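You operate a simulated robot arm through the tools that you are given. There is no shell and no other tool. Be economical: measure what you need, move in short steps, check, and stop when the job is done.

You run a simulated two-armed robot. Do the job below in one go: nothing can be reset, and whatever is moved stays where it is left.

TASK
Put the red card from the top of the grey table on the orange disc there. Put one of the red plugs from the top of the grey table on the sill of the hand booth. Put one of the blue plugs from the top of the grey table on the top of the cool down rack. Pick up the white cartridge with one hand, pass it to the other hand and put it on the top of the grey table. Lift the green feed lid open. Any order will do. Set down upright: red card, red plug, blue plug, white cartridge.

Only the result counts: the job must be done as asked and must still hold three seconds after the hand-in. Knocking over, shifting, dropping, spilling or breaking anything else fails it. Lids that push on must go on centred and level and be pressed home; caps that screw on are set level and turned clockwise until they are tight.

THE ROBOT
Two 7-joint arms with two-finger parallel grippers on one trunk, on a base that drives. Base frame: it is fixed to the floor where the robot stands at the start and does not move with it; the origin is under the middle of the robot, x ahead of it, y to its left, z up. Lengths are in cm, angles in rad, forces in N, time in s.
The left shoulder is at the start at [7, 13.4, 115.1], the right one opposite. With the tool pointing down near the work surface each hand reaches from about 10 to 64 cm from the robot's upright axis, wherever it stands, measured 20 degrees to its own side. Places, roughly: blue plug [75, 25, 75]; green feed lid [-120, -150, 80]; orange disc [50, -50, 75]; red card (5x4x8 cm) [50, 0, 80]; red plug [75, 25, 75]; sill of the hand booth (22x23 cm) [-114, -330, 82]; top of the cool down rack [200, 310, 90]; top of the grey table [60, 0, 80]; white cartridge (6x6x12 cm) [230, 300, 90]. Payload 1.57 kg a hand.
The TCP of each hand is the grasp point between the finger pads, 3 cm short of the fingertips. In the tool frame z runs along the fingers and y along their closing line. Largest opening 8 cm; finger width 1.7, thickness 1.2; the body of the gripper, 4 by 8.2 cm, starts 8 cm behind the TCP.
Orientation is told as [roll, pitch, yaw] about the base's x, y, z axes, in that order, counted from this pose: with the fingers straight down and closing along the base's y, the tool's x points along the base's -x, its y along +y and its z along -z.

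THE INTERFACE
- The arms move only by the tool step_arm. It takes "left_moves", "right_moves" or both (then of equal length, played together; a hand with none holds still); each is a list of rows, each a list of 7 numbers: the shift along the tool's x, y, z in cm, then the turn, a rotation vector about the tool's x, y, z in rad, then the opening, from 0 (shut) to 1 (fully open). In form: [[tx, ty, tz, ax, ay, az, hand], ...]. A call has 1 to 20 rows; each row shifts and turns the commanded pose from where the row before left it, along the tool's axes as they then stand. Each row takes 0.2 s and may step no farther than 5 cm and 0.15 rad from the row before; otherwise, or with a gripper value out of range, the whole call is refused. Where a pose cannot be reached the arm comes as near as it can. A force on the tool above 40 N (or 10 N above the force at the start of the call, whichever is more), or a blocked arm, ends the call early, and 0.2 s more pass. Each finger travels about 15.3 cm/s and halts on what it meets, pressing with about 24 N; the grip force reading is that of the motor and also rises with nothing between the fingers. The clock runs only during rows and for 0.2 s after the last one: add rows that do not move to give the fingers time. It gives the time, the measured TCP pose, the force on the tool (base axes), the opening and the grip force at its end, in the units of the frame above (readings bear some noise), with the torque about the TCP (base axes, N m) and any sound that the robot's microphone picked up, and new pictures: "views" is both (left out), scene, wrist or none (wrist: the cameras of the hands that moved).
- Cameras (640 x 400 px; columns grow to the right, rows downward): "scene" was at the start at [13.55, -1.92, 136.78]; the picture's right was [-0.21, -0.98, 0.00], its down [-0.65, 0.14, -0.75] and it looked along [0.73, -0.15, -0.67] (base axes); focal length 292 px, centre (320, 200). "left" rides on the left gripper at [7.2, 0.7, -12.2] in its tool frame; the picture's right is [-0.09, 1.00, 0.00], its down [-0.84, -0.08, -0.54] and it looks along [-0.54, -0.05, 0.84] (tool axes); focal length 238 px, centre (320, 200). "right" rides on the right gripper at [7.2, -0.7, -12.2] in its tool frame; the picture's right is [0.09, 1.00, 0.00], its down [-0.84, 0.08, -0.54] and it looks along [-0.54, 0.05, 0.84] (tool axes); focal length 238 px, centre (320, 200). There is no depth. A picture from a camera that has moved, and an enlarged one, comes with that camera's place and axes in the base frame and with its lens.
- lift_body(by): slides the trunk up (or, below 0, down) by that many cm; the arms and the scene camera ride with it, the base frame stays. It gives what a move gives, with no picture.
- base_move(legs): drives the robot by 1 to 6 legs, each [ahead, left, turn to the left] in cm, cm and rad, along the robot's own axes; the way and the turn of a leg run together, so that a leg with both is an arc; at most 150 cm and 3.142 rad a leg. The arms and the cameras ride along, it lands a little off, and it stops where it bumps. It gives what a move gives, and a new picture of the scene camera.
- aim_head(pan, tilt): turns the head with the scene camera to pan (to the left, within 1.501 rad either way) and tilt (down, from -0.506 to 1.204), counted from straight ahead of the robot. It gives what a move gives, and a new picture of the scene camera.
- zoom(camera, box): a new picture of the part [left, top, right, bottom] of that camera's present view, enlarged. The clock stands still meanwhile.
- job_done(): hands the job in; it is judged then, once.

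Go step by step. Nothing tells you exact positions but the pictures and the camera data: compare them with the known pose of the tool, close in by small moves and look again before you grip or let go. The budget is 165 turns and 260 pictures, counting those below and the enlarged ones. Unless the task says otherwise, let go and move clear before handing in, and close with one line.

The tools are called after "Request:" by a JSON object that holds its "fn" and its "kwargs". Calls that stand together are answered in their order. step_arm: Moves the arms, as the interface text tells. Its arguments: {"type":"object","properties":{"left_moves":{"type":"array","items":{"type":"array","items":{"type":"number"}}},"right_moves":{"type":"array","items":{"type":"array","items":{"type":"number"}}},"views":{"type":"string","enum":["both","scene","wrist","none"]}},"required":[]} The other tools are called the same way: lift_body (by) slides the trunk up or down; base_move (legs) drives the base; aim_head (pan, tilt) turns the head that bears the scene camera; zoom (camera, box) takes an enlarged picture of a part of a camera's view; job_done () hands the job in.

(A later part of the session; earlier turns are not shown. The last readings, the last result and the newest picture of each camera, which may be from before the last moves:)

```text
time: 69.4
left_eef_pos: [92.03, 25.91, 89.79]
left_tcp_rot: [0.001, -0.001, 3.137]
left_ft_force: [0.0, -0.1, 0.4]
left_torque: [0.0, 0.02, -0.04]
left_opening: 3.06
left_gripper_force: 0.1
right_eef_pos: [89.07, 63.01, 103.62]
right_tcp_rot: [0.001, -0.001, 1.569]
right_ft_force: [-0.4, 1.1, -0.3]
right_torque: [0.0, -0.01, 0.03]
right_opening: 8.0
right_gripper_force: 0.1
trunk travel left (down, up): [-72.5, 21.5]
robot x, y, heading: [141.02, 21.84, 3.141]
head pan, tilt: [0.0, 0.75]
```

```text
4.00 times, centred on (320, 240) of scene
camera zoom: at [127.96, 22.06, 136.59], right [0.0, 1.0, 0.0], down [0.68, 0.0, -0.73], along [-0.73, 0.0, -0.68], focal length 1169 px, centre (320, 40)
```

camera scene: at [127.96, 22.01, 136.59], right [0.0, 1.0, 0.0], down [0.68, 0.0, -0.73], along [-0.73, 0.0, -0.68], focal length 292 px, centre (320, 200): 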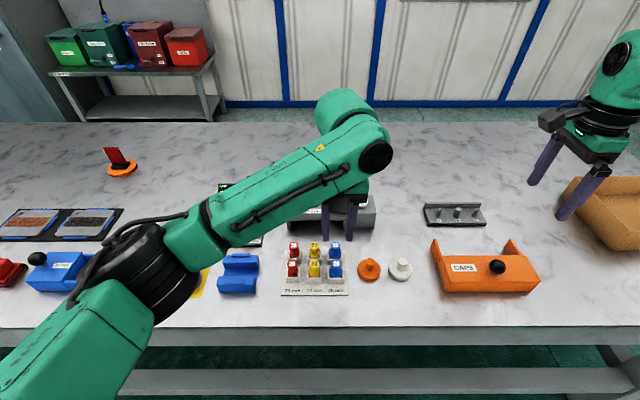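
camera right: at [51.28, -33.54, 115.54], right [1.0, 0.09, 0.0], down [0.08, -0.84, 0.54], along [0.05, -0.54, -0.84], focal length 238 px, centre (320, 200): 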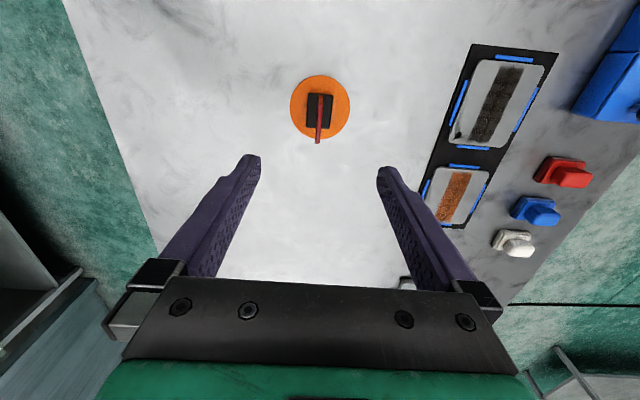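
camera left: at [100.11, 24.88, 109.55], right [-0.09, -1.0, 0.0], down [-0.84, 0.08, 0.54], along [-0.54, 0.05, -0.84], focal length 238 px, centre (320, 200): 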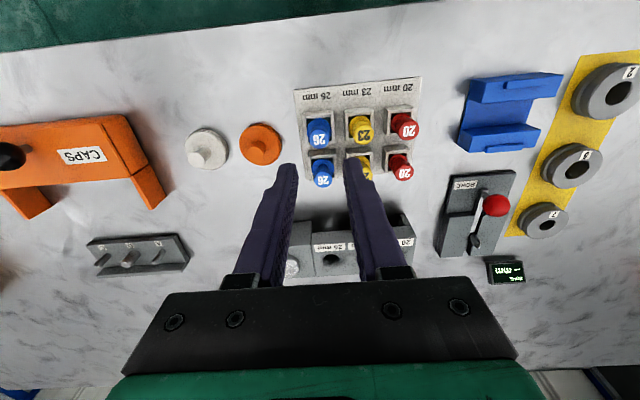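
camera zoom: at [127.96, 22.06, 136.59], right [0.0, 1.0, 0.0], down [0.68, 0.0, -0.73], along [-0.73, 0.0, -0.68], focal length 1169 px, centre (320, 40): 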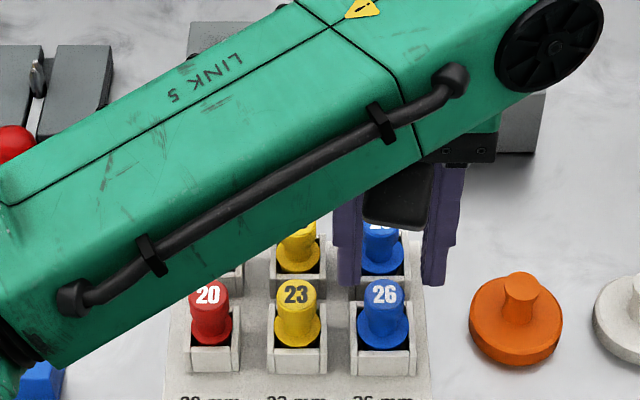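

The knob is centred between the fingers to within a few millimetres. I'll lower to z ≈ 86 so the tips stay above the tray walls, then close and lift.

Request:
{"fn": "step_arm", "kwargs": {"left_moves": [[0.2, 0.3, 1.8, 0, 0, 0, 0.38], [0, 0, 1.8, 0, 0, 0, 0.38], [0, 0, 0, 0, 0, 0, 0.2], [0, 0, 0, 0, 0, 0, 0], [0, 0, 0, 0, 0, 0, 0], [0, 0, -1, 0, 0, 0, 0], [0, 0, -2, 0, 0, 0, 0], [0, 0, 0, 0, 0, 0, 0]], "views": "none"}}

Request:
{"fn": "zoom", "kwargs": {"camera": "left", "box": [240, 100, 400, 240]}}

Request:
{"fn": "zoom", "kwargs": {"camera": "scene", "box": [260, 190, 380, 290]}}

```text
time: 71.2
left_eef_pos: [92.13, 25.46, 89.2]
left_tcp_rot: [0.001, 0.002, 3.14]
left_ft_force: [0.1, 0.0, -0.7]
left_torque: [-0.03, -0.02, 0.02]
left_opening: 1.93
left_gripper_force: 24.3
right_eef_pos: [89.09, 63.03, 103.46]
right_tcp_rot: [0.001, -0.001, 1.568]
right_ft_force: [0.8, 0.2, -0.5]
right_torque: [-0.02, -0.06, 0.04]
right_opening: 8.0
right_gripper_force: 0.0
trunk travel left (down, up): [-72.5, 21.5]
robot x, y, heading: [140.99, 22.34, 3.136]
head pan, tilt: [0.0, 0.75]
```

```text
2.86 times, centred on (320, 170) of left
camera zoom: at [99.29, 24.86, 101.34], right [-0.09, -1.0, 0.0], down [-0.84, 0.08, 0.54], along [-0.54, 0.05, -0.84], focal length 681 px, centre (320, 286)
```

zoom: 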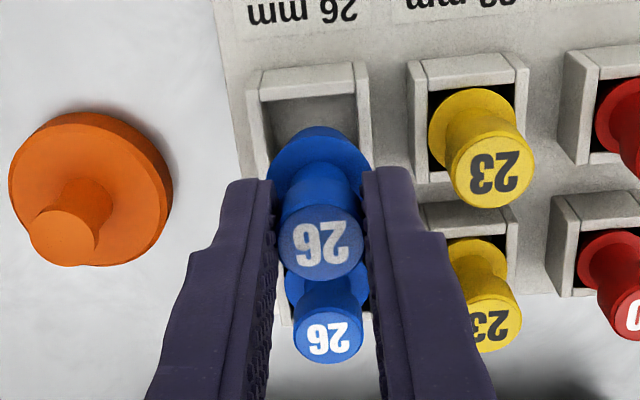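

```text
4.00 times, centred on (320, 240) of scene
camera zoom: at [127.87, 22.09, 136.58], right [0.0, 1.0, 0.0], down [0.68, 0.0, -0.73], along [-0.73, 0.0, -0.68], focal length 1169 px, centre (320, 40)
```

zoom: 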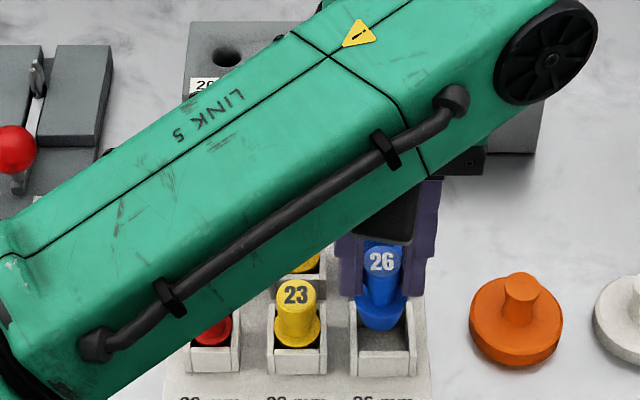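

The blue plug is out of its cup. I'll raise it clear and look at its underside.

Request:
{"fn": "step_arm", "kwargs": {"left_moves": [[0, 0, -3, 0, 0, 0, 0], [0, 0, -5, 0, 0, 0, 0], [0, 0, -5, 0, 0, 0, 0], [0, 0, 0, 0, 0, 0, 0]], "views": "scene"}}

Request:
{"fn": "zoom", "kwargs": {"camera": "scene", "box": [290, 170, 390, 250]}}

```text
time: 72.2
left_eef_pos: [92.18, 25.46, 102.27]
left_tcp_rot: [-0.001, 0.003, 3.139]
left_ft_force: [-0.2, 0.4, 0.5]
left_torque: [0.04, 0.02, -0.03]
left_opening: 1.9
left_gripper_force: 23.5
right_eef_pos: [89.07, 63.05, 103.47]
right_tcp_rot: [-0.002, -0.001, 1.568]
right_ft_force: [0.2, -0.5, 0.0]
right_torque: [-0.01, -0.01, -0.01]
right_opening: 8.0
right_gripper_force: 0.1
trunk travel left (down, up): [-72.5, 21.5]
robot x, y, heading: [140.67, 22.52, 3.139]
head pan, tilt: [0.0, 0.75]
camera scene: at [127.9, 22.09, 136.59], right [0.0, 1.0, 0.0], down [0.68, 0.0, -0.73], along [-0.73, 0.0, -0.68], focal length 292 px, centre (320, 200)
```

scene: 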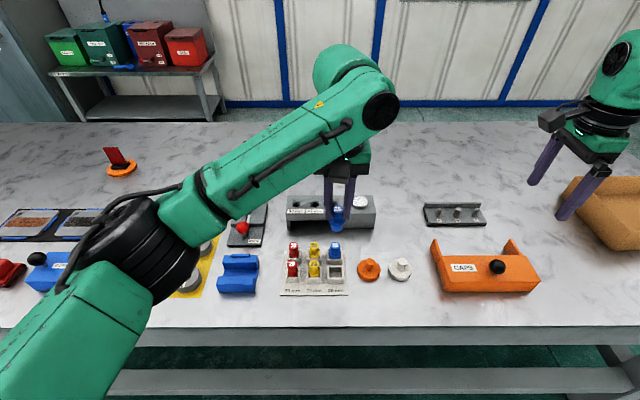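

```text
5.00 times, centred on (340, 210) of scene
camera zoom: at [127.9, 22.09, 136.59], right [0.0, 1.0, 0.0], down [0.68, 0.0, -0.73], along [-0.73, 0.0, -0.68], focal length 1461 px, centre (220, 150)
```

zoom: 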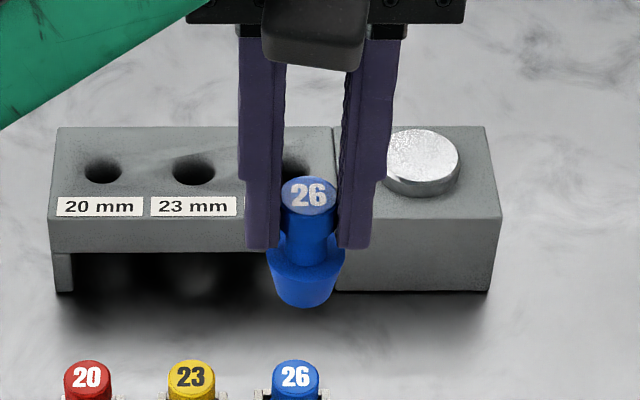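

The plug has a flat tapered base about 5.8 cm below the TCP. I'll back away and drive to the cooling rack.

Request:
{"fn": "base_move", "kwargs": {"legs": [[-54, 0, 0], [0, 0, -1.571], [130, 0, 0]]}}

Request:
{"fn": "aim_head", "kwargs": {"pan": 0.0, "tilt": 0.55}}

```text
time: 85.1
left_eef_pos: [194.29, 196.59, 102.34]
left_tcp_rot: [0.0, 0.0, 1.597]
left_ft_force: [-0.1, -0.2, 0.3]
left_torque: [0.0, -0.02, -0.01]
left_opening: 1.9
left_gripper_force: 24.0
right_eef_pos: [231.73, 200.96, 103.64]
right_tcp_rot: [0.001, -0.002, 0.026]
right_ft_force: [0.1, -0.8, 0.5]
right_torque: [-0.02, 0.0, 0.01]
right_opening: 7.98
right_gripper_force: 0.0
trunk travel left (down, up): [-72.5, 21.5]
robot x, y, heading: [192.45, 148.14, 1.593]
head pan, tilt: [0.0, 0.75]
camera scene: at [192.57, 160.98, 136.59], right [1.0, 0.03, 0.0], down [0.02, -0.68, -0.73], along [-0.02, 0.73, -0.68], focal length 292 px, centre (320, 200)
```

scene: 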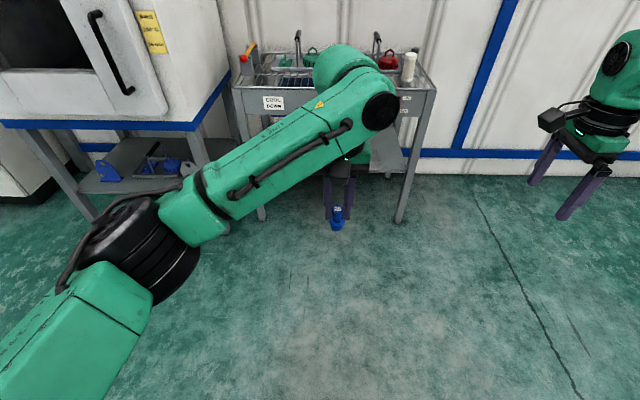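

```text
time: 85.8
left_eef_pos: [194.34, 196.79, 102.32]
left_tcp_rot: [0.0, 0.001, 1.601]
left_ft_force: [0.4, -0.3, 0.0]
left_torque: [0.01, 0.03, 0.05]
left_opening: 1.92
left_gripper_force: 23.7
right_eef_pos: [231.76, 201.08, 103.57]
right_tcp_rot: [-0.002, 0.002, 0.028]
right_ft_force: [0.9, 0.0, -0.9]
right_torque: [0.0, 0.0, 0.01]
right_opening: 8.01
right_gripper_force: 0.0
trunk travel left (down, up): [-72.5, 21.5]
robot x, y, heading: [192.43, 147.83, 1.603]
head pan, tilt: [0.0, 0.55]
camera scene: at [192.55, 161.71, 138.32], right [1.0, 0.03, 0.0], down [0.01, -0.52, -0.85], along [-0.02, 0.85, -0.52], focal length 292 px, centre (320, 200)
```

scene: 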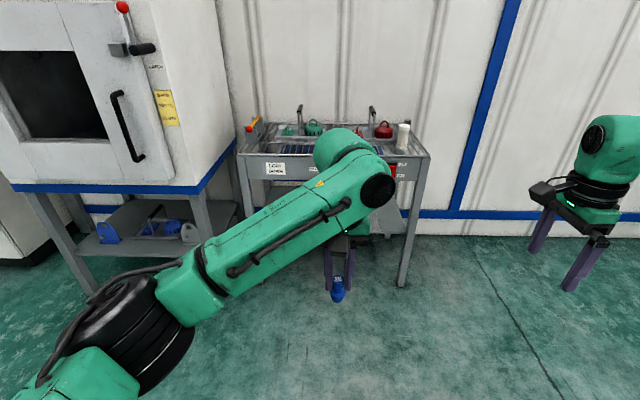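

The rack spans x 156–236, y 277–325. I'll raise the trunk for a better view and safe clearance, then approach.

Request:
{"fn": "lift_body", "kwargs": {"by": 15}}

Request:
{"fn": "base_move", "kwargs": {"legs": [[0, 0, -0.028], [70, 0, 0]]}}

Request:
{"fn": "aim_head", "kwargs": {"pan": 0.0, "tilt": 0.8}}

```text
time: 87.6
left_eef_pos: [194.24, 196.71, 117.29]
left_tcp_rot: [0.001, 0.0, 1.598]
left_ft_force: [0.3, 0.1, 0.0]
left_torque: [-0.02, 0.04, -0.01]
left_opening: 1.93
left_gripper_force: 24.2
right_eef_pos: [231.82, 201.07, 118.57]
right_tcp_rot: [-0.001, 0.0, 0.027]
right_ft_force: [-0.3, -0.3, 0.1]
right_torque: [0.01, 0.01, 0.01]
right_opening: 7.97
right_gripper_force: 0.1
trunk travel left (down, up): [-87.5, 6.5]
robot x, y, heading: [192.54, 147.83, 1.598]
head pan, tilt: [0.0, 0.55]
```

```text
time: 91.7
left_eef_pos: [195.15, 265.77, 117.38]
left_tcp_rot: [0.0, 0.0, 1.576]
left_ft_force: [1.5, 0.5, -0.7]
left_torque: [0.02, 0.0, 0.02]
left_opening: 1.92
left_gripper_force: 24.1
right_eef_pos: [232.75, 269.2, 118.58]
right_tcp_rot: [0.002, 0.0, 0.005]
right_ft_force: [-0.6, -1.1, 0.2]
right_torque: [0.06, 0.03, 0.01]
right_opening: 7.99
right_gripper_force: 0.0
trunk travel left (down, up): [-87.5, 6.5]
robot x, y, heading: [192.47, 217.43, 1.574]
head pan, tilt: [0.0, 0.55]
camera scene: at [192.62, 230.82, 153.35], right [1.0, 0.01, 0.0], down [0.0, -0.52, -0.85], along [-0.01, 0.85, -0.52], focal length 292 px, centre (320, 200)
```

scene: 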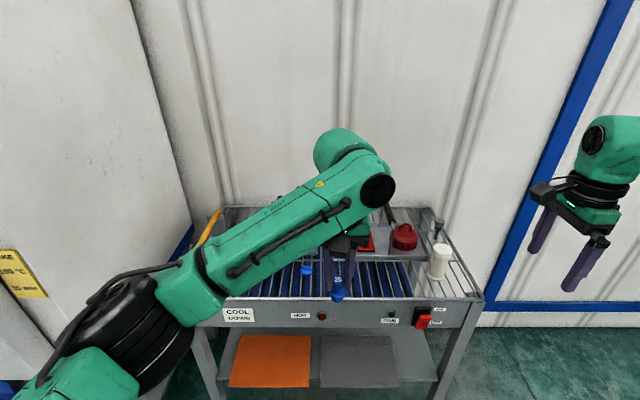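

```text
time: 92.5
left_eef_pos: [195.16, 265.92, 117.27]
left_tcp_rot: [0.0, 0.0, 1.576]
left_ft_force: [0.1, -0.4, 0.1]
left_torque: [0.01, 0.01, -0.03]
left_opening: 1.93
left_gripper_force: 24.3
right_eef_pos: [232.65, 269.4, 118.44]
right_tcp_rot: [0.001, 0.0, 0.008]
right_ft_force: [0.0, 0.5, 0.1]
right_torque: [-0.02, 0.02, 0.01]
right_opening: 8.0
right_gripper_force: 0.1
trunk travel left (down, up): [-87.5, 6.5]
robot x, y, heading: [191.99, 217.04, 1.575]
head pan, tilt: [0.0, 0.799]
camera scene: at [192.63, 230.08, 151.19], right [1.0, 0.01, 0.0], down [0.0, -0.72, -0.7], along [0.0, 0.7, -0.72], focal length 292 px, centre (320, 200)
```

scene: 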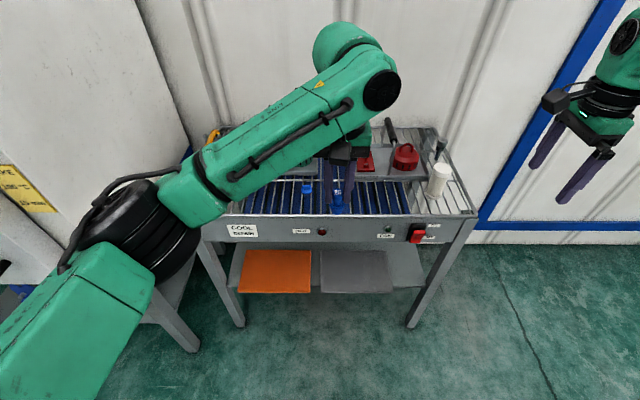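

Request:
{"fn": "zoom", "kwargs": {"camera": "scene", "box": [200, 110, 480, 250]}}

Request:
{"fn": "zoom", "kwargs": {"camera": "left", "box": [0, 0, 640, 400]}}

Request:
{"fn": "zoom", "kwargs": {"camera": "right", "box": [0, 0, 640, 400]}}

```text
2.29 times, centred on (340, 180) of scene
camera zoom: at [192.63, 230.08, 151.19], right [1.0, 0.01, 0.0], down [0.0, -0.72, -0.7], along [0.0, 0.7, -0.72], focal length 668 px, centre (274, 246)
```

zoom: 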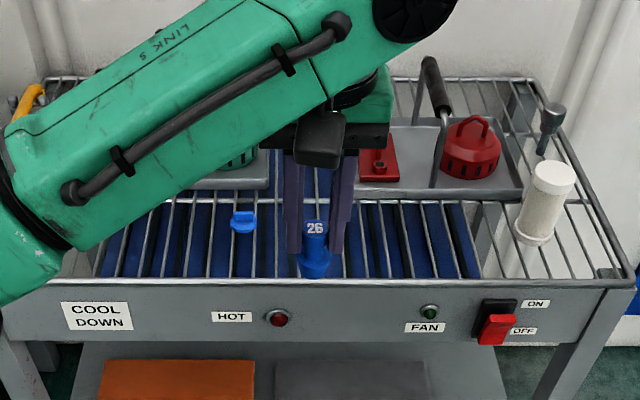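

```text
1.00 times, centred on (320, 200) of left
camera zoom: at [194.44, 258.81, 129.45], right [-1.0, 0.09, 0.0], down [0.07, 0.84, 0.54], along [0.05, 0.54, -0.84], focal length 238 px, centre (320, 200)
```

zoom: 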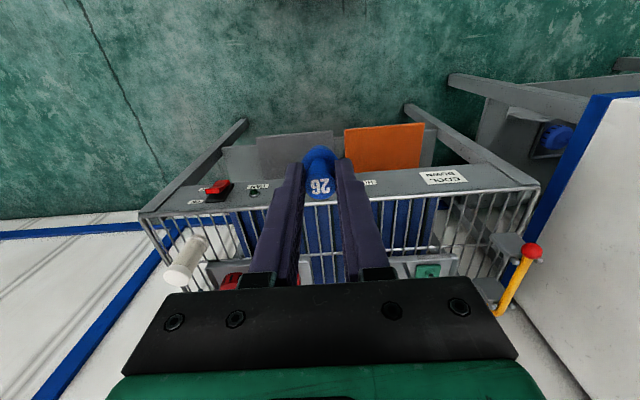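

```text
1.00 times, centred on (320, 200) of right
camera zoom: at [225.47, 268.63, 130.51], right [-0.1, 1.0, 0.0], down [0.84, 0.08, 0.54], along [0.54, 0.05, -0.84], focal length 238 px, centre (320, 200)
```

zoom: 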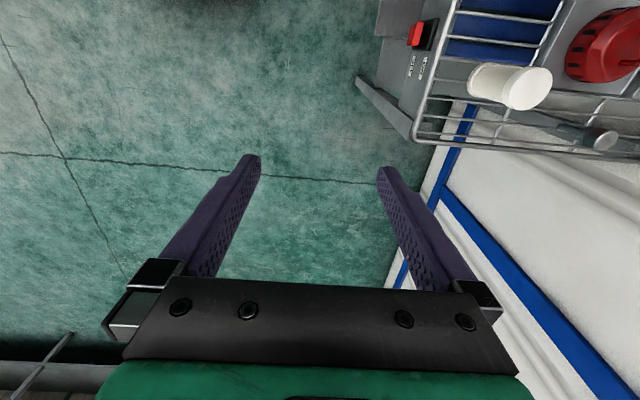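

The top is open wire rods, so I need to look closely at where a 2 cm base can stand. I'll swing the left hand aside and bring the right camera over the rack.

Request:
{"fn": "step_arm", "kwargs": {"left_moves": [[2, 4, 0, 0, 0, 0, 0], [2, 4, 0, 0, 0, 0, 0], [2, 4, 0, 0, 0, 0, 0], [2, 4, 0, 0, 0, 0, 0], [2, 4, 0, 0, 0, 0, 0]], "right_moves": [[3, 0, 0, 0, 0, 0, 1], [3, 0, 0, 0, 0, 0, 1], [3, 0, 0, 0, 0, 0, 1], [3, 0, 0, 0, 0, 0, 1], [3, 0, 0, 0, 0, 0, 1]], "views": "both"}}

Request:
{"fn": "zoom", "kwargs": {"camera": "scene", "box": [200, 110, 480, 250]}}

```text
time: 93.7
left_eef_pos: [174.88, 255.23, 117.01]
left_tcp_rot: [-0.004, 0.0, 1.575]
left_ft_force: [-1.6, -0.5, 0.0]
left_torque: [0.02, -0.05, -0.03]
left_opening: 1.91
left_gripper_force: 24.3
right_eef_pos: [217.28, 269.26, 118.6]
right_tcp_rot: [0.001, -0.005, 0.004]
right_ft_force: [-0.3, 0.2, -0.2]
right_torque: [0.02, -0.04, -0.01]
right_opening: 8.01
right_gripper_force: 0.1
trunk travel left (down, up): [-87.5, 6.5]
robot x, y, heading: [192.2, 216.86, 1.578]
head pan, tilt: [0.0, 0.799]
camera scene: at [192.14, 229.86, 151.21], right [1.0, 0.01, 0.0], down [0.01, -0.72, -0.7], along [0.0, 0.7, -0.72], focal length 292 px, centre (320, 200)
camera right: at [210.06, 268.38, 130.56], right [-0.1, 1.0, 0.0], down [0.83, 0.08, 0.54], along [0.54, 0.05, -0.84], focal length 238 px, centre (320, 200)
camera left: at [174.22, 248.15, 129.14], right [-1.0, 0.09, 0.0], down [0.07, 0.84, 0.54], along [0.05, 0.54, -0.84], focal length 238 px, centre (320, 200)
```

scene: 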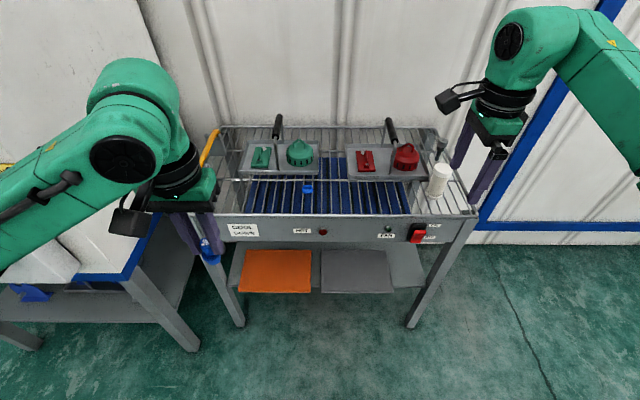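
right: 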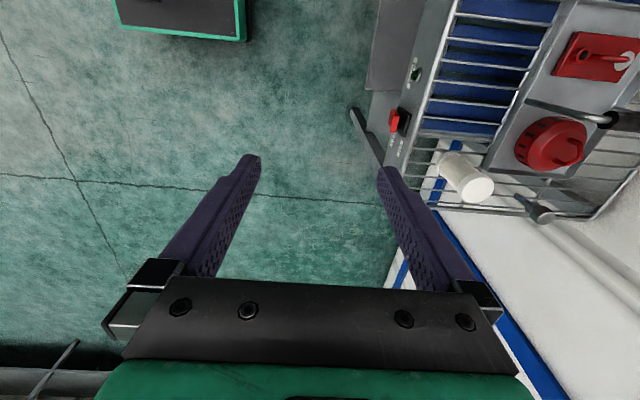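
left: 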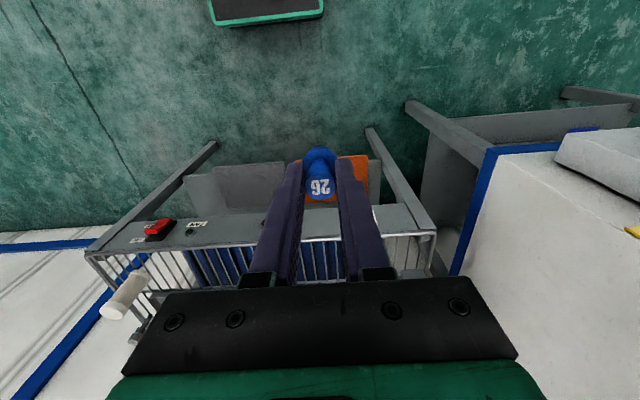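

```text
2.29 times, centred on (340, 180) of scene
camera zoom: at [192.14, 229.86, 151.21], right [1.0, 0.01, 0.0], down [0.01, -0.72, -0.7], along [0.0, 0.7, -0.72], focal length 668 px, centre (274, 246)
```

zoom: 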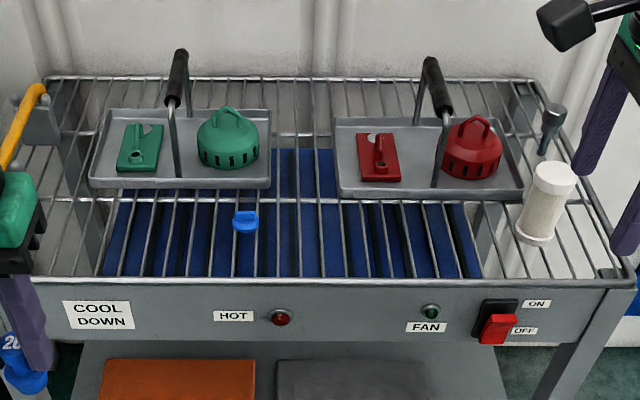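

Request:
{"fn": "zoom", "kwargs": {"camera": "scene", "box": [235, 140, 355, 235]}}

Request:
{"fn": "zoom", "kwargs": {"camera": "scene", "box": [360, 140, 480, 235]}}

```text
4.21 times, centred on (295, 188) of scene
camera zoom: at [192.14, 229.86, 151.21], right [1.0, 0.01, 0.0], down [0.01, -0.72, -0.7], along [0.0, 0.7, -0.72], focal length 1231 px, centre (425, 253)
```

zoom: 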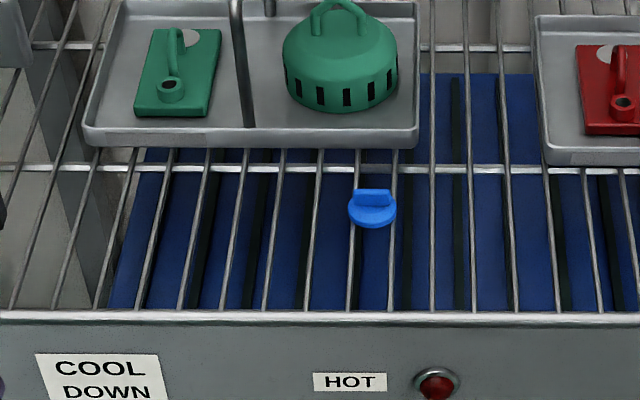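

```text
4.21 times, centred on (420, 188) of scene
camera zoom: at [192.14, 229.86, 151.21], right [1.0, 0.01, 0.0], down [0.01, -0.72, -0.7], along [0.0, 0.7, -0.72], focal length 1231 px, centre (-101, 253)
```

zoom: 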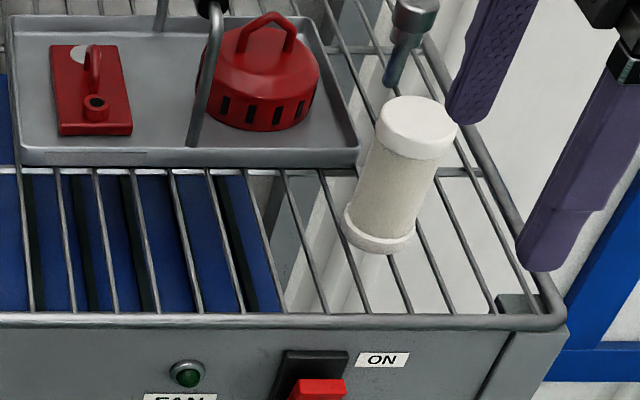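

Request:
{"fn": "zoom", "kwargs": {"camera": "scene", "box": [180, 215, 240, 275]}}

Request:
{"fn": "zoom", "kwargs": {"camera": "left", "box": [280, 130, 370, 210]}}

Request:
{"fn": "zoom", "kwargs": {"camera": "scene", "box": [310, 155, 360, 200]}}

```text
6.67 times, centred on (210, 245) of scene
camera zoom: at [192.14, 229.86, 151.21], right [1.0, 0.01, 0.0], down [0.01, -0.72, -0.7], along [0.0, 0.7, -0.72], focal length 1949 px, centre (1053, -100)
```

zoom: 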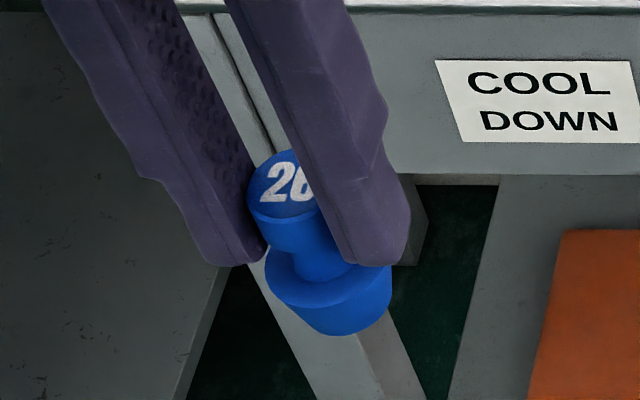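

```text
5.00 times, centred on (325, 170) of left
camera zoom: at [174.22, 248.15, 129.14], right [-1.0, 0.09, 0.0], down [0.07, 0.84, 0.54], along [0.05, 0.54, -0.84], focal length 1192 px, centre (295, 350)
```

zoom: 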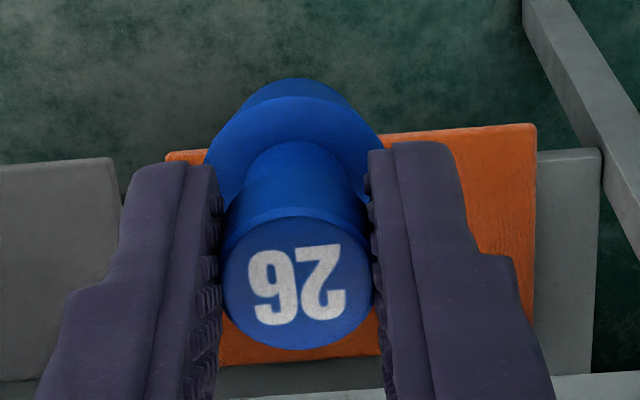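

```text
8.89 times, centred on (335, 178) of scene
camera zoom: at [192.14, 229.86, 151.21], right [1.0, 0.01, 0.0], down [0.01, -0.72, -0.7], along [0.0, 0.7, -0.72], focal length 2598 px, centre (187, 400)
```

zoom: 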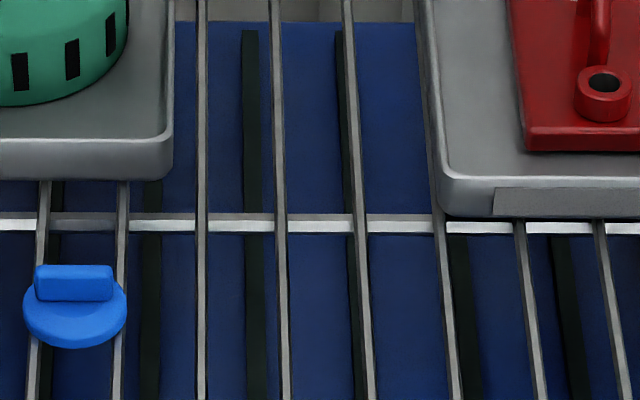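

The rods are about 2.8 cm apart. I'll bring the left hand back in front, drive 26 cm closer, and then probe with the plug to feel what the top supports.

Request:
{"fn": "step_arm", "kwargs": {"left_moves": [[-1, -4, 0, 0, 0, 0, 0], [-1, -4, 0, 0, 0, 0, 0], [-1, -4, 0, 0, 0, 0, 0], [-1, -4, 0, 0, 0, 0, 0], [-1, -4, 0, 0, 0, 0, 0]], "views": "none"}}

Request:
{"fn": "base_move", "kwargs": {"legs": [[24, 0, 0]]}}

Request:
{"fn": "aim_head", "kwargs": {"pan": -0.25, "tilt": 1.0}}

```text
time: 94.9
left_eef_pos: [195.58, 261.11, 117.03]
left_tcp_rot: [0.001, 0.0, 1.577]
left_ft_force: [0.2, 0.4, -0.1]
left_torque: [-0.04, 0.02, -0.02]
left_opening: 1.91
left_gripper_force: 23.8
right_eef_pos: [217.94, 269.32, 118.29]
right_tcp_rot: [-0.001, 0.001, 0.004]
right_ft_force: [0.0, 0.3, 0.0]
right_torque: [-0.01, 0.04, 0.0]
right_opening: 8.01
right_gripper_force: 0.1
trunk travel left (down, up): [-87.5, 6.5]
robot x, y, heading: [192.32, 216.97, 1.574]
head pan, tilt: [0.0, 0.799]
```

```text
time: 96.7
left_eef_pos: [195.26, 283.87, 117.19]
left_tcp_rot: [-0.001, -0.003, 1.577]
left_ft_force: [0.4, 0.3, 0.1]
left_torque: [0.05, 0.02, -0.01]
left_opening: 1.92
left_gripper_force: 23.9
right_eef_pos: [217.54, 292.03, 118.42]
right_tcp_rot: [0.004, -0.001, 0.004]
right_ft_force: [-0.5, 0.5, 0.4]
right_torque: [0.01, -0.06, 0.0]
right_opening: 7.98
right_gripper_force: 0.1
trunk travel left (down, up): [-87.5, 6.5]
robot x, y, heading: [192.08, 240.52, 1.577]
head pan, tilt: [0.0, 0.799]
camera scene: at [192.51, 252.84, 151.23], right [1.0, 0.0, 0.0], down [0.0, -0.72, -0.7], along [0.0, 0.7, -0.72], focal length 292 px, centre (320, 200)
```

scene: 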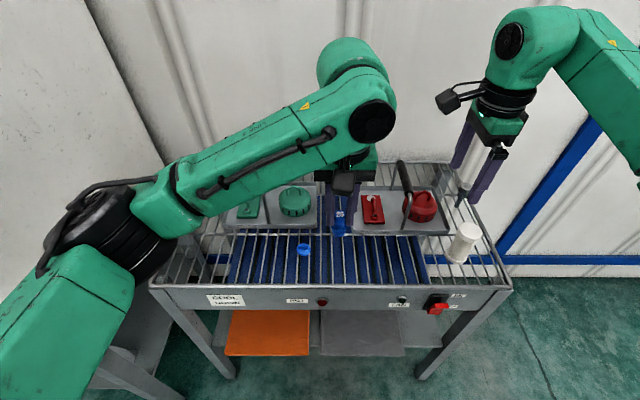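

```text
time: 97.4
left_eef_pos: [195.32, 284.06, 117.05]
left_tcp_rot: [0.0, 0.003, 1.575]
left_ft_force: [0.6, 1.1, -0.2]
left_torque: [-0.03, 0.0, -0.02]
left_opening: 1.93
left_gripper_force: 24.0
right_eef_pos: [217.72, 292.48, 118.41]
right_tcp_rot: [-0.001, -0.001, 0.005]
right_ft_force: [0.7, 0.2, 0.0]
right_torque: [0.0, -0.01, 0.01]
right_opening: 7.97
right_gripper_force: 0.1
trunk travel left (down, up): [-87.5, 6.5]
robot x, y, heading: [192.43, 240.31, 1.578]
head pan, tilt: [-0.25, 1.0]
camera scene: at [194.24, 251.98, 149.67], right [0.97, -0.24, 0.0], down [-0.2, -0.82, -0.54], along [0.13, 0.52, -0.84], focal length 292 px, centre (320, 200)
```

scene: 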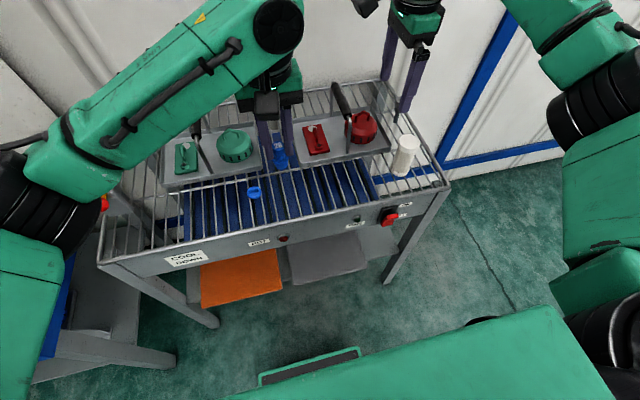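

I'll lower the plug to a few centimetres above the rods near [194, 290] and look through the left wrist camera.

Request:
{"fn": "step_arm", "kwargs": {"left_moves": [[-2, 0.6, 2, 0, 0, 0, 0], [-2, 0.6, 4, 0, 0, 0, 0], [-2, 0, 4, 0, 0, 0, 0], [0, 0, 4, 0, 0, 0, 0], [0, 0, 2, 0, 0, 0, 0], [0, 0, 0, 0, 0, 0, 0]], "views": "wrist"}}

Request:
{"fn": "zoom", "kwargs": {"camera": "left", "box": [260, 90, 380, 190]}}

Request:
{"fn": "zoom", "kwargs": {"camera": "scene", "box": [220, 120, 340, 220]}}

```text
time: 98.8
left_eef_pos: [193.95, 290.27, 101.05]
left_tcp_rot: [-0.002, 0.0, 1.576]
left_ft_force: [-0.7, -0.2, -0.7]
left_torque: [-0.01, -0.01, 0.01]
left_opening: 1.91
left_gripper_force: 23.8
right_eef_pos: [217.77, 292.44, 118.47]
right_tcp_rot: [0.001, -0.001, 0.004]
right_ft_force: [-0.3, 0.7, -0.3]
right_torque: [-0.03, 0.0, 0.0]
right_opening: 8.0
right_gripper_force: 0.1
trunk travel left (down, up): [-87.5, 6.5]
robot x, y, heading: [192.28, 240.49, 1.578]
head pan, tilt: [-0.25, 1.0]
camera left: at [193.33, 283.2, 113.17], right [-1.0, 0.09, 0.0], down [0.07, 0.84, 0.54], along [0.05, 0.54, -0.84], focal length 238 px, centre (320, 200)
```

left: 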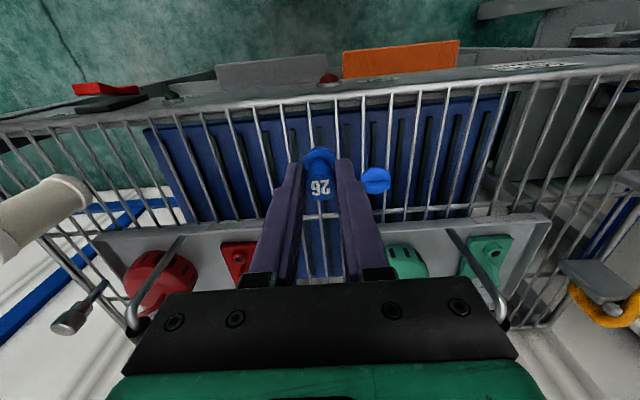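

```text
4.00 times, centred on (320, 140) of left
camera zoom: at [193.33, 283.2, 113.17], right [-1.0, 0.09, 0.0], down [0.07, 0.84, 0.54], along [0.05, 0.54, -0.84], focal length 953 px, centre (320, 440)
```

zoom: 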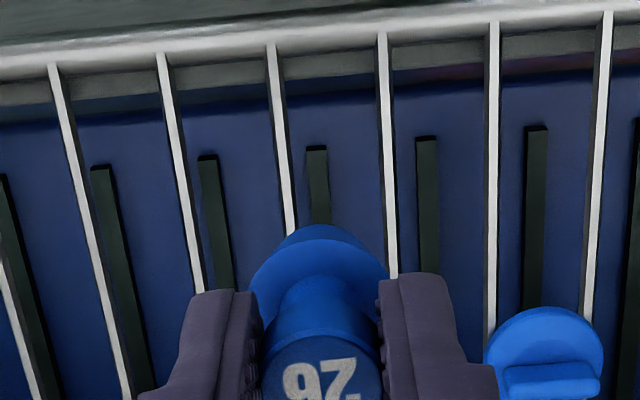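

```text
4.00 times, centred on (280, 170) of scene
camera zoom: at [194.26, 251.92, 149.68], right [0.97, -0.24, 0.0], down [-0.2, -0.82, -0.54], along [0.13, 0.52, -0.84], focal length 1169 px, centre (480, 320)
```

zoom: 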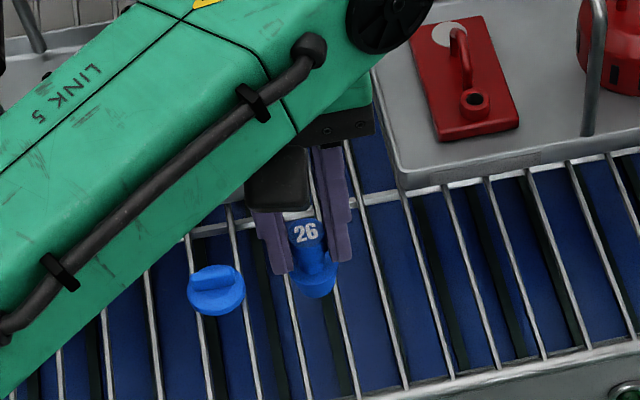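

Two rods lie at x ≈ 192.3 and 194.9. I'll centre the plug between them and lower slowly, feeling for contact.

Request:
{"fn": "step_arm", "kwargs": {"left_moves": [[0, 0.35, 1.5, 0, 0, 0, 0], [0, 0, 1.5, 0, 0, 0, 0], [0, 0, 0.8, 0, 0, 0, 0], [0, 0, 0.4, 0, 0, 0, 0], [0, 0, 0, 0, 0, 0, 0]], "views": "none"}}

Request:
{"fn": "zoom", "kwargs": {"camera": "left", "box": [260, 90, 380, 190]}}

Request:
{"fn": "zoom", "kwargs": {"camera": "scene", "box": [260, 140, 340, 210]}}

```text
time: 100.0
left_eef_pos: [193.74, 290.14, 96.85]
left_tcp_rot: [0.001, 0.001, 1.576]
left_ft_force: [0.5, 0.2, -1.2]
left_torque: [0.01, 0.01, -0.01]
left_opening: 1.92
left_gripper_force: 23.5
right_eef_pos: [217.7, 292.49, 118.35]
right_tcp_rot: [0.0, 0.0, 0.005]
right_ft_force: [-0.4, -0.3, 0.0]
right_torque: [0.01, -0.01, 0.02]
right_opening: 7.97
right_gripper_force: 0.0
trunk travel left (down, up): [-87.5, 6.5]
robot x, y, heading: [192.17, 240.74, 1.576]
head pan, tilt: [-0.25, 1.0]
```

```text
4.00 times, centred on (320, 140) of left
camera zoom: at [193.0, 283.09, 109.01], right [-1.0, 0.09, 0.0], down [0.07, 0.84, 0.54], along [0.05, 0.54, -0.84], focal length 953 px, centre (320, 440)
```

zoom: 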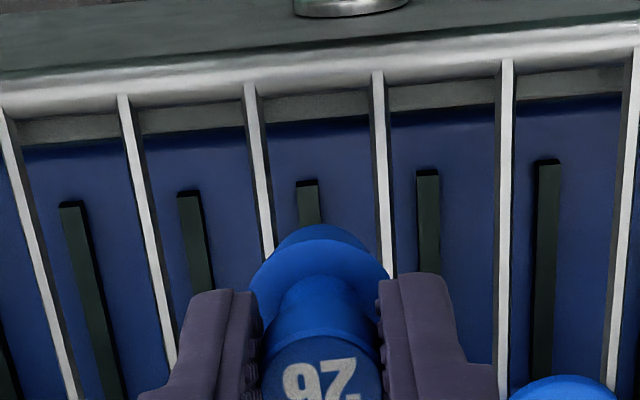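

```text
5.71 times, centred on (300, 175) of scene
camera zoom: at [194.25, 251.91, 149.68], right [0.97, -0.24, 0.0], down [-0.2, -0.82, -0.54], along [0.13, 0.52, -0.84], focal length 1670 px, centre (434, 343)
```

zoom: 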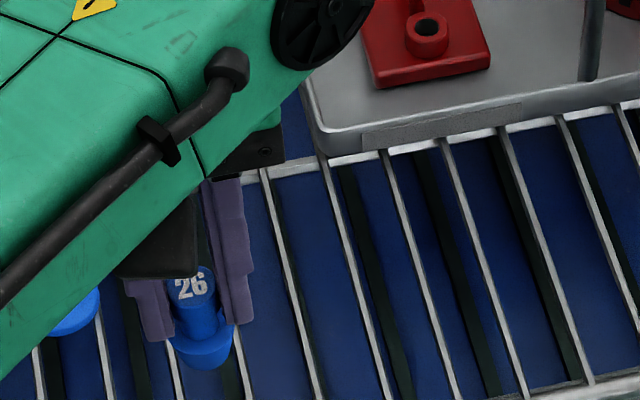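

Request:
{"fn": "step_arm", "kwargs": {"left_moves": [[0, 0, 0.3, 0, 0, 0, 0], [0, 0, 0.3, 0, 0, 0, 0], [0, 0, 0.3, 0, 0, 0, 0], [0, 0, 0.3, 0, 0, 0, 0], [0, 0, 0, 0, 0, 0, 0]], "views": "none"}}

Request:
{"fn": "zoom", "kwargs": {"camera": "left", "box": [260, 90, 380, 190]}}

Request:
{"fn": "zoom", "kwargs": {"camera": "scene", "box": [260, 140, 340, 210]}}

```text
time: 101.2
left_eef_pos: [193.68, 290.32, 95.67]
left_tcp_rot: [-0.001, 0.001, 1.575]
left_ft_force: [-0.2, 0.2, -0.5]
left_torque: [-0.02, 0.02, 0.01]
left_opening: 1.94
left_gripper_force: 24.2
right_eef_pos: [217.74, 292.44, 118.53]
right_tcp_rot: [0.0, -0.002, 0.005]
right_ft_force: [0.2, 0.3, 0.5]
right_torque: [0.0, 0.02, -0.01]
right_opening: 8.02
right_gripper_force: 0.2
trunk travel left (down, up): [-87.5, 6.5]
robot x, y, heading: [192.24, 240.39, 1.58]
head pan, tilt: [-0.25, 1.0]
```

```text
4.00 times, centred on (320, 140) of left
camera zoom: at [193.01, 283.08, 107.75], right [-1.0, 0.09, 0.0], down [0.07, 0.84, 0.54], along [0.05, 0.54, -0.84], focal length 953 px, centre (320, 440)
```

zoom: 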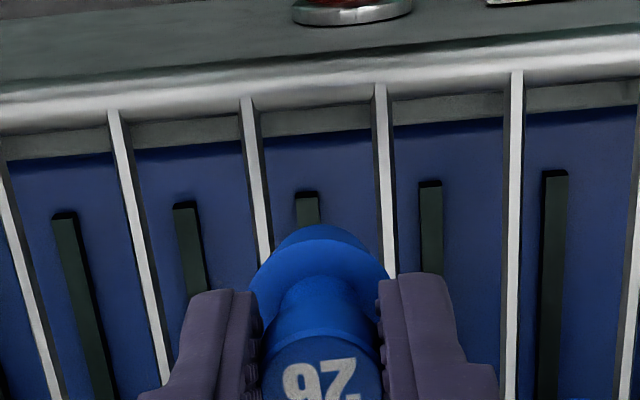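

```text
5.71 times, centred on (300, 175) of scene
camera zoom: at [194.24, 251.9, 149.68], right [0.97, -0.24, 0.0], down [-0.2, -0.82, -0.54], along [0.13, 0.52, -0.84], focal length 1670 px, centre (434, 343)
```

zoom: 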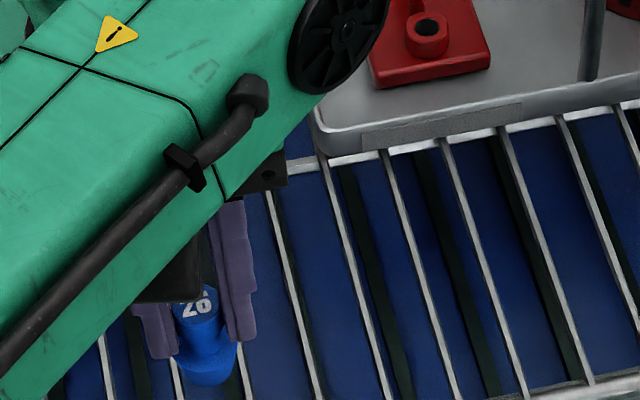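

No contact yet; parallax suggests the rods are nearer z 87. I'll keep lowering.

Request:
{"fn": "step_arm", "kwargs": {"left_moves": [[0, 0, 0.4, 0, 0, 0, 0], [0, 0, 0.4, 0, 0, 0, 0], [0, 0, 0.3, 0, 0, 0, 0], [0, 0, 0.3, 0, 0, 0, 0], [0, 0, 0.3, 0, 0, 0, 0], [0, 0, 0.3, 0, 0, 0, 0], [0, 0, 0, 0, 0, 0, 0]], "views": "none"}}

Request:
{"fn": "zoom", "kwargs": {"camera": "left", "box": [260, 90, 380, 190]}}

Request:
{"fn": "zoom", "kwargs": {"camera": "scene", "box": [260, 140, 340, 210]}}

```text
time: 102.8
left_eef_pos: [193.6, 290.13, 93.76]
left_tcp_rot: [0.001, 0.001, 1.575]
left_ft_force: [-0.6, 0.4, -0.4]
left_torque: [0.0, 0.01, 0.02]
left_opening: 1.92
left_gripper_force: 24.1
right_eef_pos: [217.69, 292.43, 118.53]
right_tcp_rot: [0.002, 0.001, 0.007]
right_ft_force: [0.6, 1.0, -0.3]
right_torque: [0.0, 0.02, -0.02]
right_opening: 7.99
right_gripper_force: 0.1
trunk travel left (down, up): [-87.5, 6.5]
robot x, y, heading: [192.34, 240.21, 1.578]
head pan, tilt: [-0.25, 1.0]
```

```text
4.00 times, centred on (320, 140) of left
camera zoom: at [192.99, 283.03, 105.79], right [-1.0, 0.09, 0.0], down [0.07, 0.84, 0.54], along [0.05, 0.54, -0.84], focal length 953 px, centre (320, 440)
```

zoom: 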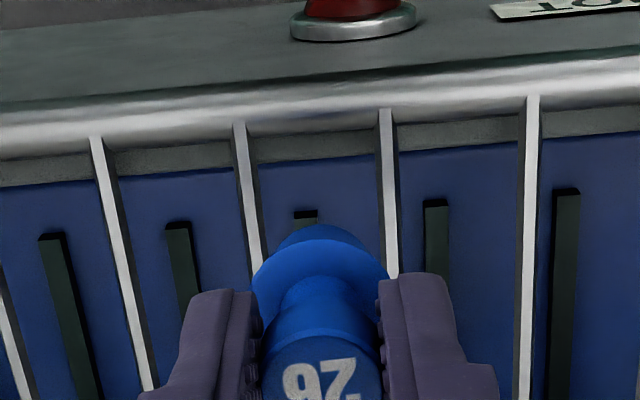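

```text
5.71 times, centred on (300, 175) of scene
camera zoom: at [194.25, 251.9, 149.68], right [0.97, -0.24, 0.0], down [-0.2, -0.82, -0.54], along [0.13, 0.52, -0.84], focal length 1670 px, centre (434, 343)
```

zoom: 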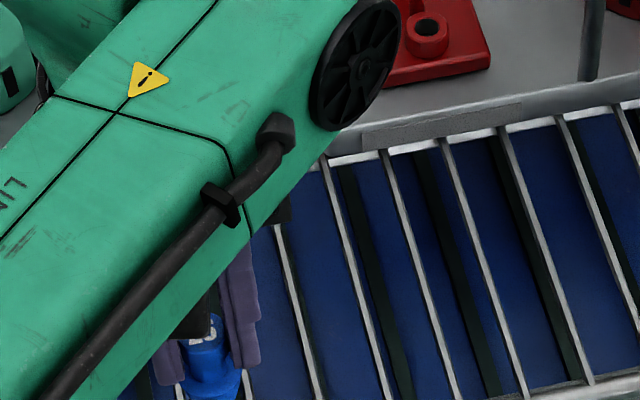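

Request:
{"fn": "step_arm", "kwargs": {"left_moves": [[0, 0, 0.2, 0, 0, 0, 0], [0, 0, 0.2, 0, 0, 0, 0], [0, 0, 0.2, 0, 0, 0, 0], [0, 0, 0.2, 0, 0, 0, 0], [0, 0, 0.2, 0, 0, 0, 0], [0, 0, 0.2, 0, 0, 0, 0], [0, 0, 0.2, 0, 0, 0, 0], [0, 0, 0, 0, 0, 0, 0]], "views": "none"}}

Request:
{"fn": "zoom", "kwargs": {"camera": "left", "box": [260, 90, 380, 190]}}

```text
time: 104.6
left_eef_pos: [193.62, 290.22, 92.34]
left_tcp_rot: [0.0, -0.001, 1.577]
left_ft_force: [-0.5, 0.1, -0.9]
left_torque: [0.0, -0.02, -0.02]
left_opening: 1.95
left_gripper_force: 24.3
right_eef_pos: [217.82, 292.37, 118.41]
right_tcp_rot: [-0.001, -0.001, 0.005]
right_ft_force: [-0.2, -0.5, 0.3]
right_torque: [0.01, 0.0, 0.01]
right_opening: 7.98
right_gripper_force: 0.2
trunk travel left (down, up): [-87.5, 6.5]
robot x, y, heading: [192.23, 239.9, 1.579]
head pan, tilt: [-0.25, 1.0]
```

```text
4.00 times, centred on (320, 140) of left
camera zoom: at [192.96, 283.01, 104.44], right [-1.0, 0.09, 0.0], down [0.07, 0.84, 0.54], along [0.05, 0.54, -0.84], focal length 953 px, centre (320, 440)
```

zoom: 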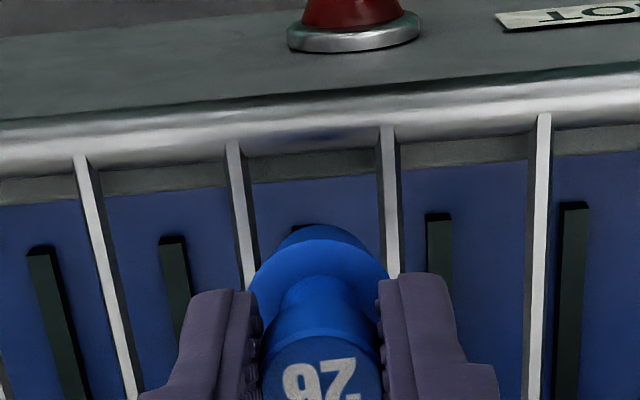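

Request:
{"fn": "step_arm", "kwargs": {"left_moves": [[0, 0, 0.2, 0, 0, 0, 0], [0, 0, 0.2, 0, 0, 0, 0], [0, 0, 0.2, 0, 0, 0, 0], [0, 0, 0.2, 0, 0, 0, 0], [0, 0, 0.2, 0, 0, 0, 0], [0, 0, 0.2, 0, 0, 0, 0], [0, 0, 0.2, 0, 0, 0, 0], [0, 0, 0, 0, 0, 0, 0]], "views": "none"}}

Request:
{"fn": "zoom", "kwargs": {"camera": "left", "box": [260, 90, 380, 190]}}

Request:
{"fn": "zoom", "kwargs": {"camera": "scene", "box": [260, 140, 340, 210]}}

```text
time: 106.4
left_eef_pos: [193.83, 289.93, 91.21]
left_tcp_rot: [-0.001, -0.005, 1.574]
left_ft_force: [-1.7, 4.3, 31.3]
left_torque: [0.24, 0.08, 0.02]
left_opening: 1.94
left_gripper_force: 24.0
right_eef_pos: [217.69, 292.06, 118.69]
right_tcp_rot: [0.005, 0.001, 0.005]
right_ft_force: [-0.1, 0.2, 0.7]
right_torque: [-0.09, 0.02, 0.0]
right_opening: 8.0
right_gripper_force: 0.1
trunk travel left (down, up): [-87.5, 6.5]
robot x, y, heading: [191.79, 240.17, 1.577]
head pan, tilt: [-0.25, 1.0]
```

```text
4.00 times, centred on (320, 140) of left
camera zoom: at [193.0, 282.79, 103.24], right [-1.0, 0.09, 0.0], down [0.07, 0.83, 0.55], along [0.05, 0.54, -0.84], focal length 953 px, centre (320, 440)
```

zoom: 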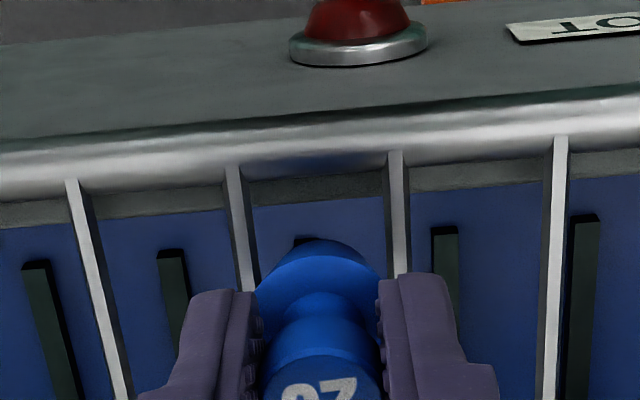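

```text
5.71 times, centred on (300, 175) of scene
camera zoom: at [194.15, 251.4, 149.73], right [0.97, -0.24, 0.0], down [-0.2, -0.81, -0.54], along [0.13, 0.53, -0.84], focal length 1670 px, centre (434, 343)
```

zoom: 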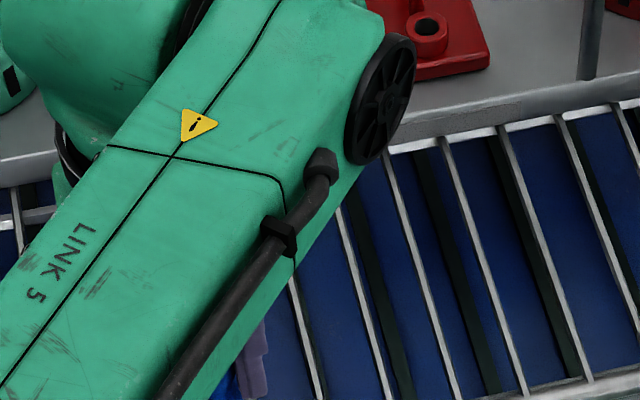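

Contact at about rod level (31 N, a bit hard). I'll ease off the pressure and check how the plug sits.

Request:
{"fn": "step_arm", "kwargs": {"left_moves": [[0, 0, -0.2, 0, 0, 0, 0], [0, 0, -0.2, 0, 0, 0, 0], [0, 0, -0.1, 0, 0, 0, 0], [0, 0, 0, 0, 0, 0, 0]], "views": "none"}}

Request:
{"fn": "zoom", "kwargs": {"camera": "left", "box": [260, 110, 380, 210]}}

Request:
{"fn": "aim_head", "kwargs": {"pan": 0.3, "tilt": 1.0}}

```text
time: 107.4
left_eef_pos: [193.57, 290.13, 91.29]
left_tcp_rot: [0.001, 0.004, 1.576]
left_ft_force: [0.2, 0.0, 0.1]
left_torque: [0.0, 0.04, -0.01]
left_opening: 1.91
left_gripper_force: 23.6
right_eef_pos: [217.69, 292.35, 118.51]
right_tcp_rot: [0.001, 0.0, 0.006]
right_ft_force: [-0.3, 0.3, -1.0]
right_torque: [0.01, 0.02, 0.0]
right_opening: 7.97
right_gripper_force: 0.0
trunk travel left (down, up): [-87.5, 6.5]
robot x, y, heading: [192.56, 240.47, 1.577]
head pan, tilt: [-0.25, 1.0]
```

```text
4.00 times, centred on (320, 160) of left
camera zoom: at [192.96, 283.02, 103.45], right [-1.0, 0.09, 0.0], down [0.07, 0.84, 0.54], along [0.05, 0.54, -0.84], focal length 953 px, centre (320, 360)
```

zoom: 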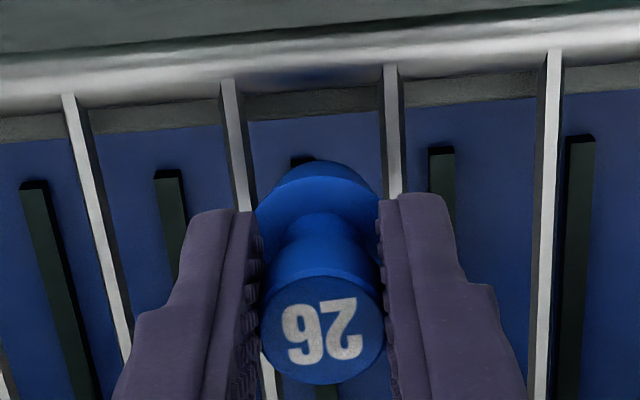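

```text
time: 108.4
left_eef_pos: [193.66, 290.2, 91.55]
left_tcp_rot: [0.0, -0.001, 1.577]
left_ft_force: [0.0, -0.3, 0.9]
left_torque: [-0.02, -0.04, 0.01]
left_opening: 1.94
left_gripper_force: 23.8
right_eef_pos: [217.65, 292.5, 118.38]
right_tcp_rot: [0.0, 0.001, 0.005]
right_ft_force: [-0.1, -0.2, 0.7]
right_torque: [0.01, 0.01, -0.03]
right_opening: 7.98
right_gripper_force: 0.0
trunk travel left (down, up): [-87.5, 6.5]
robot x, y, heading: [192.19, 240.42, 1.579]
head pan, tilt: [0.3, 1.0]
camera scene: at [190.48, 251.79, 149.68], right [0.95, 0.3, 0.0], down [0.25, -0.8, -0.54], along [-0.16, 0.52, -0.84], focal length 292 px, centre (320, 200)
```

scene: 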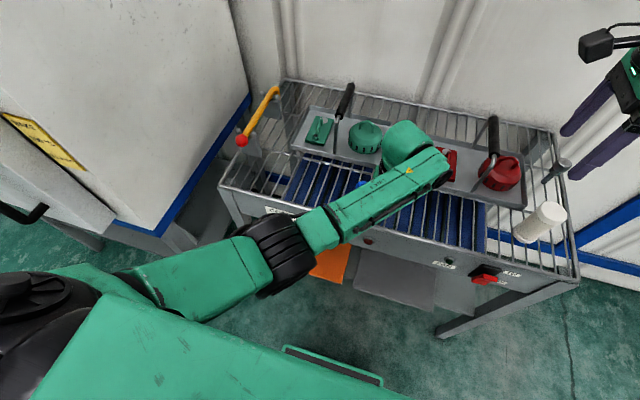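

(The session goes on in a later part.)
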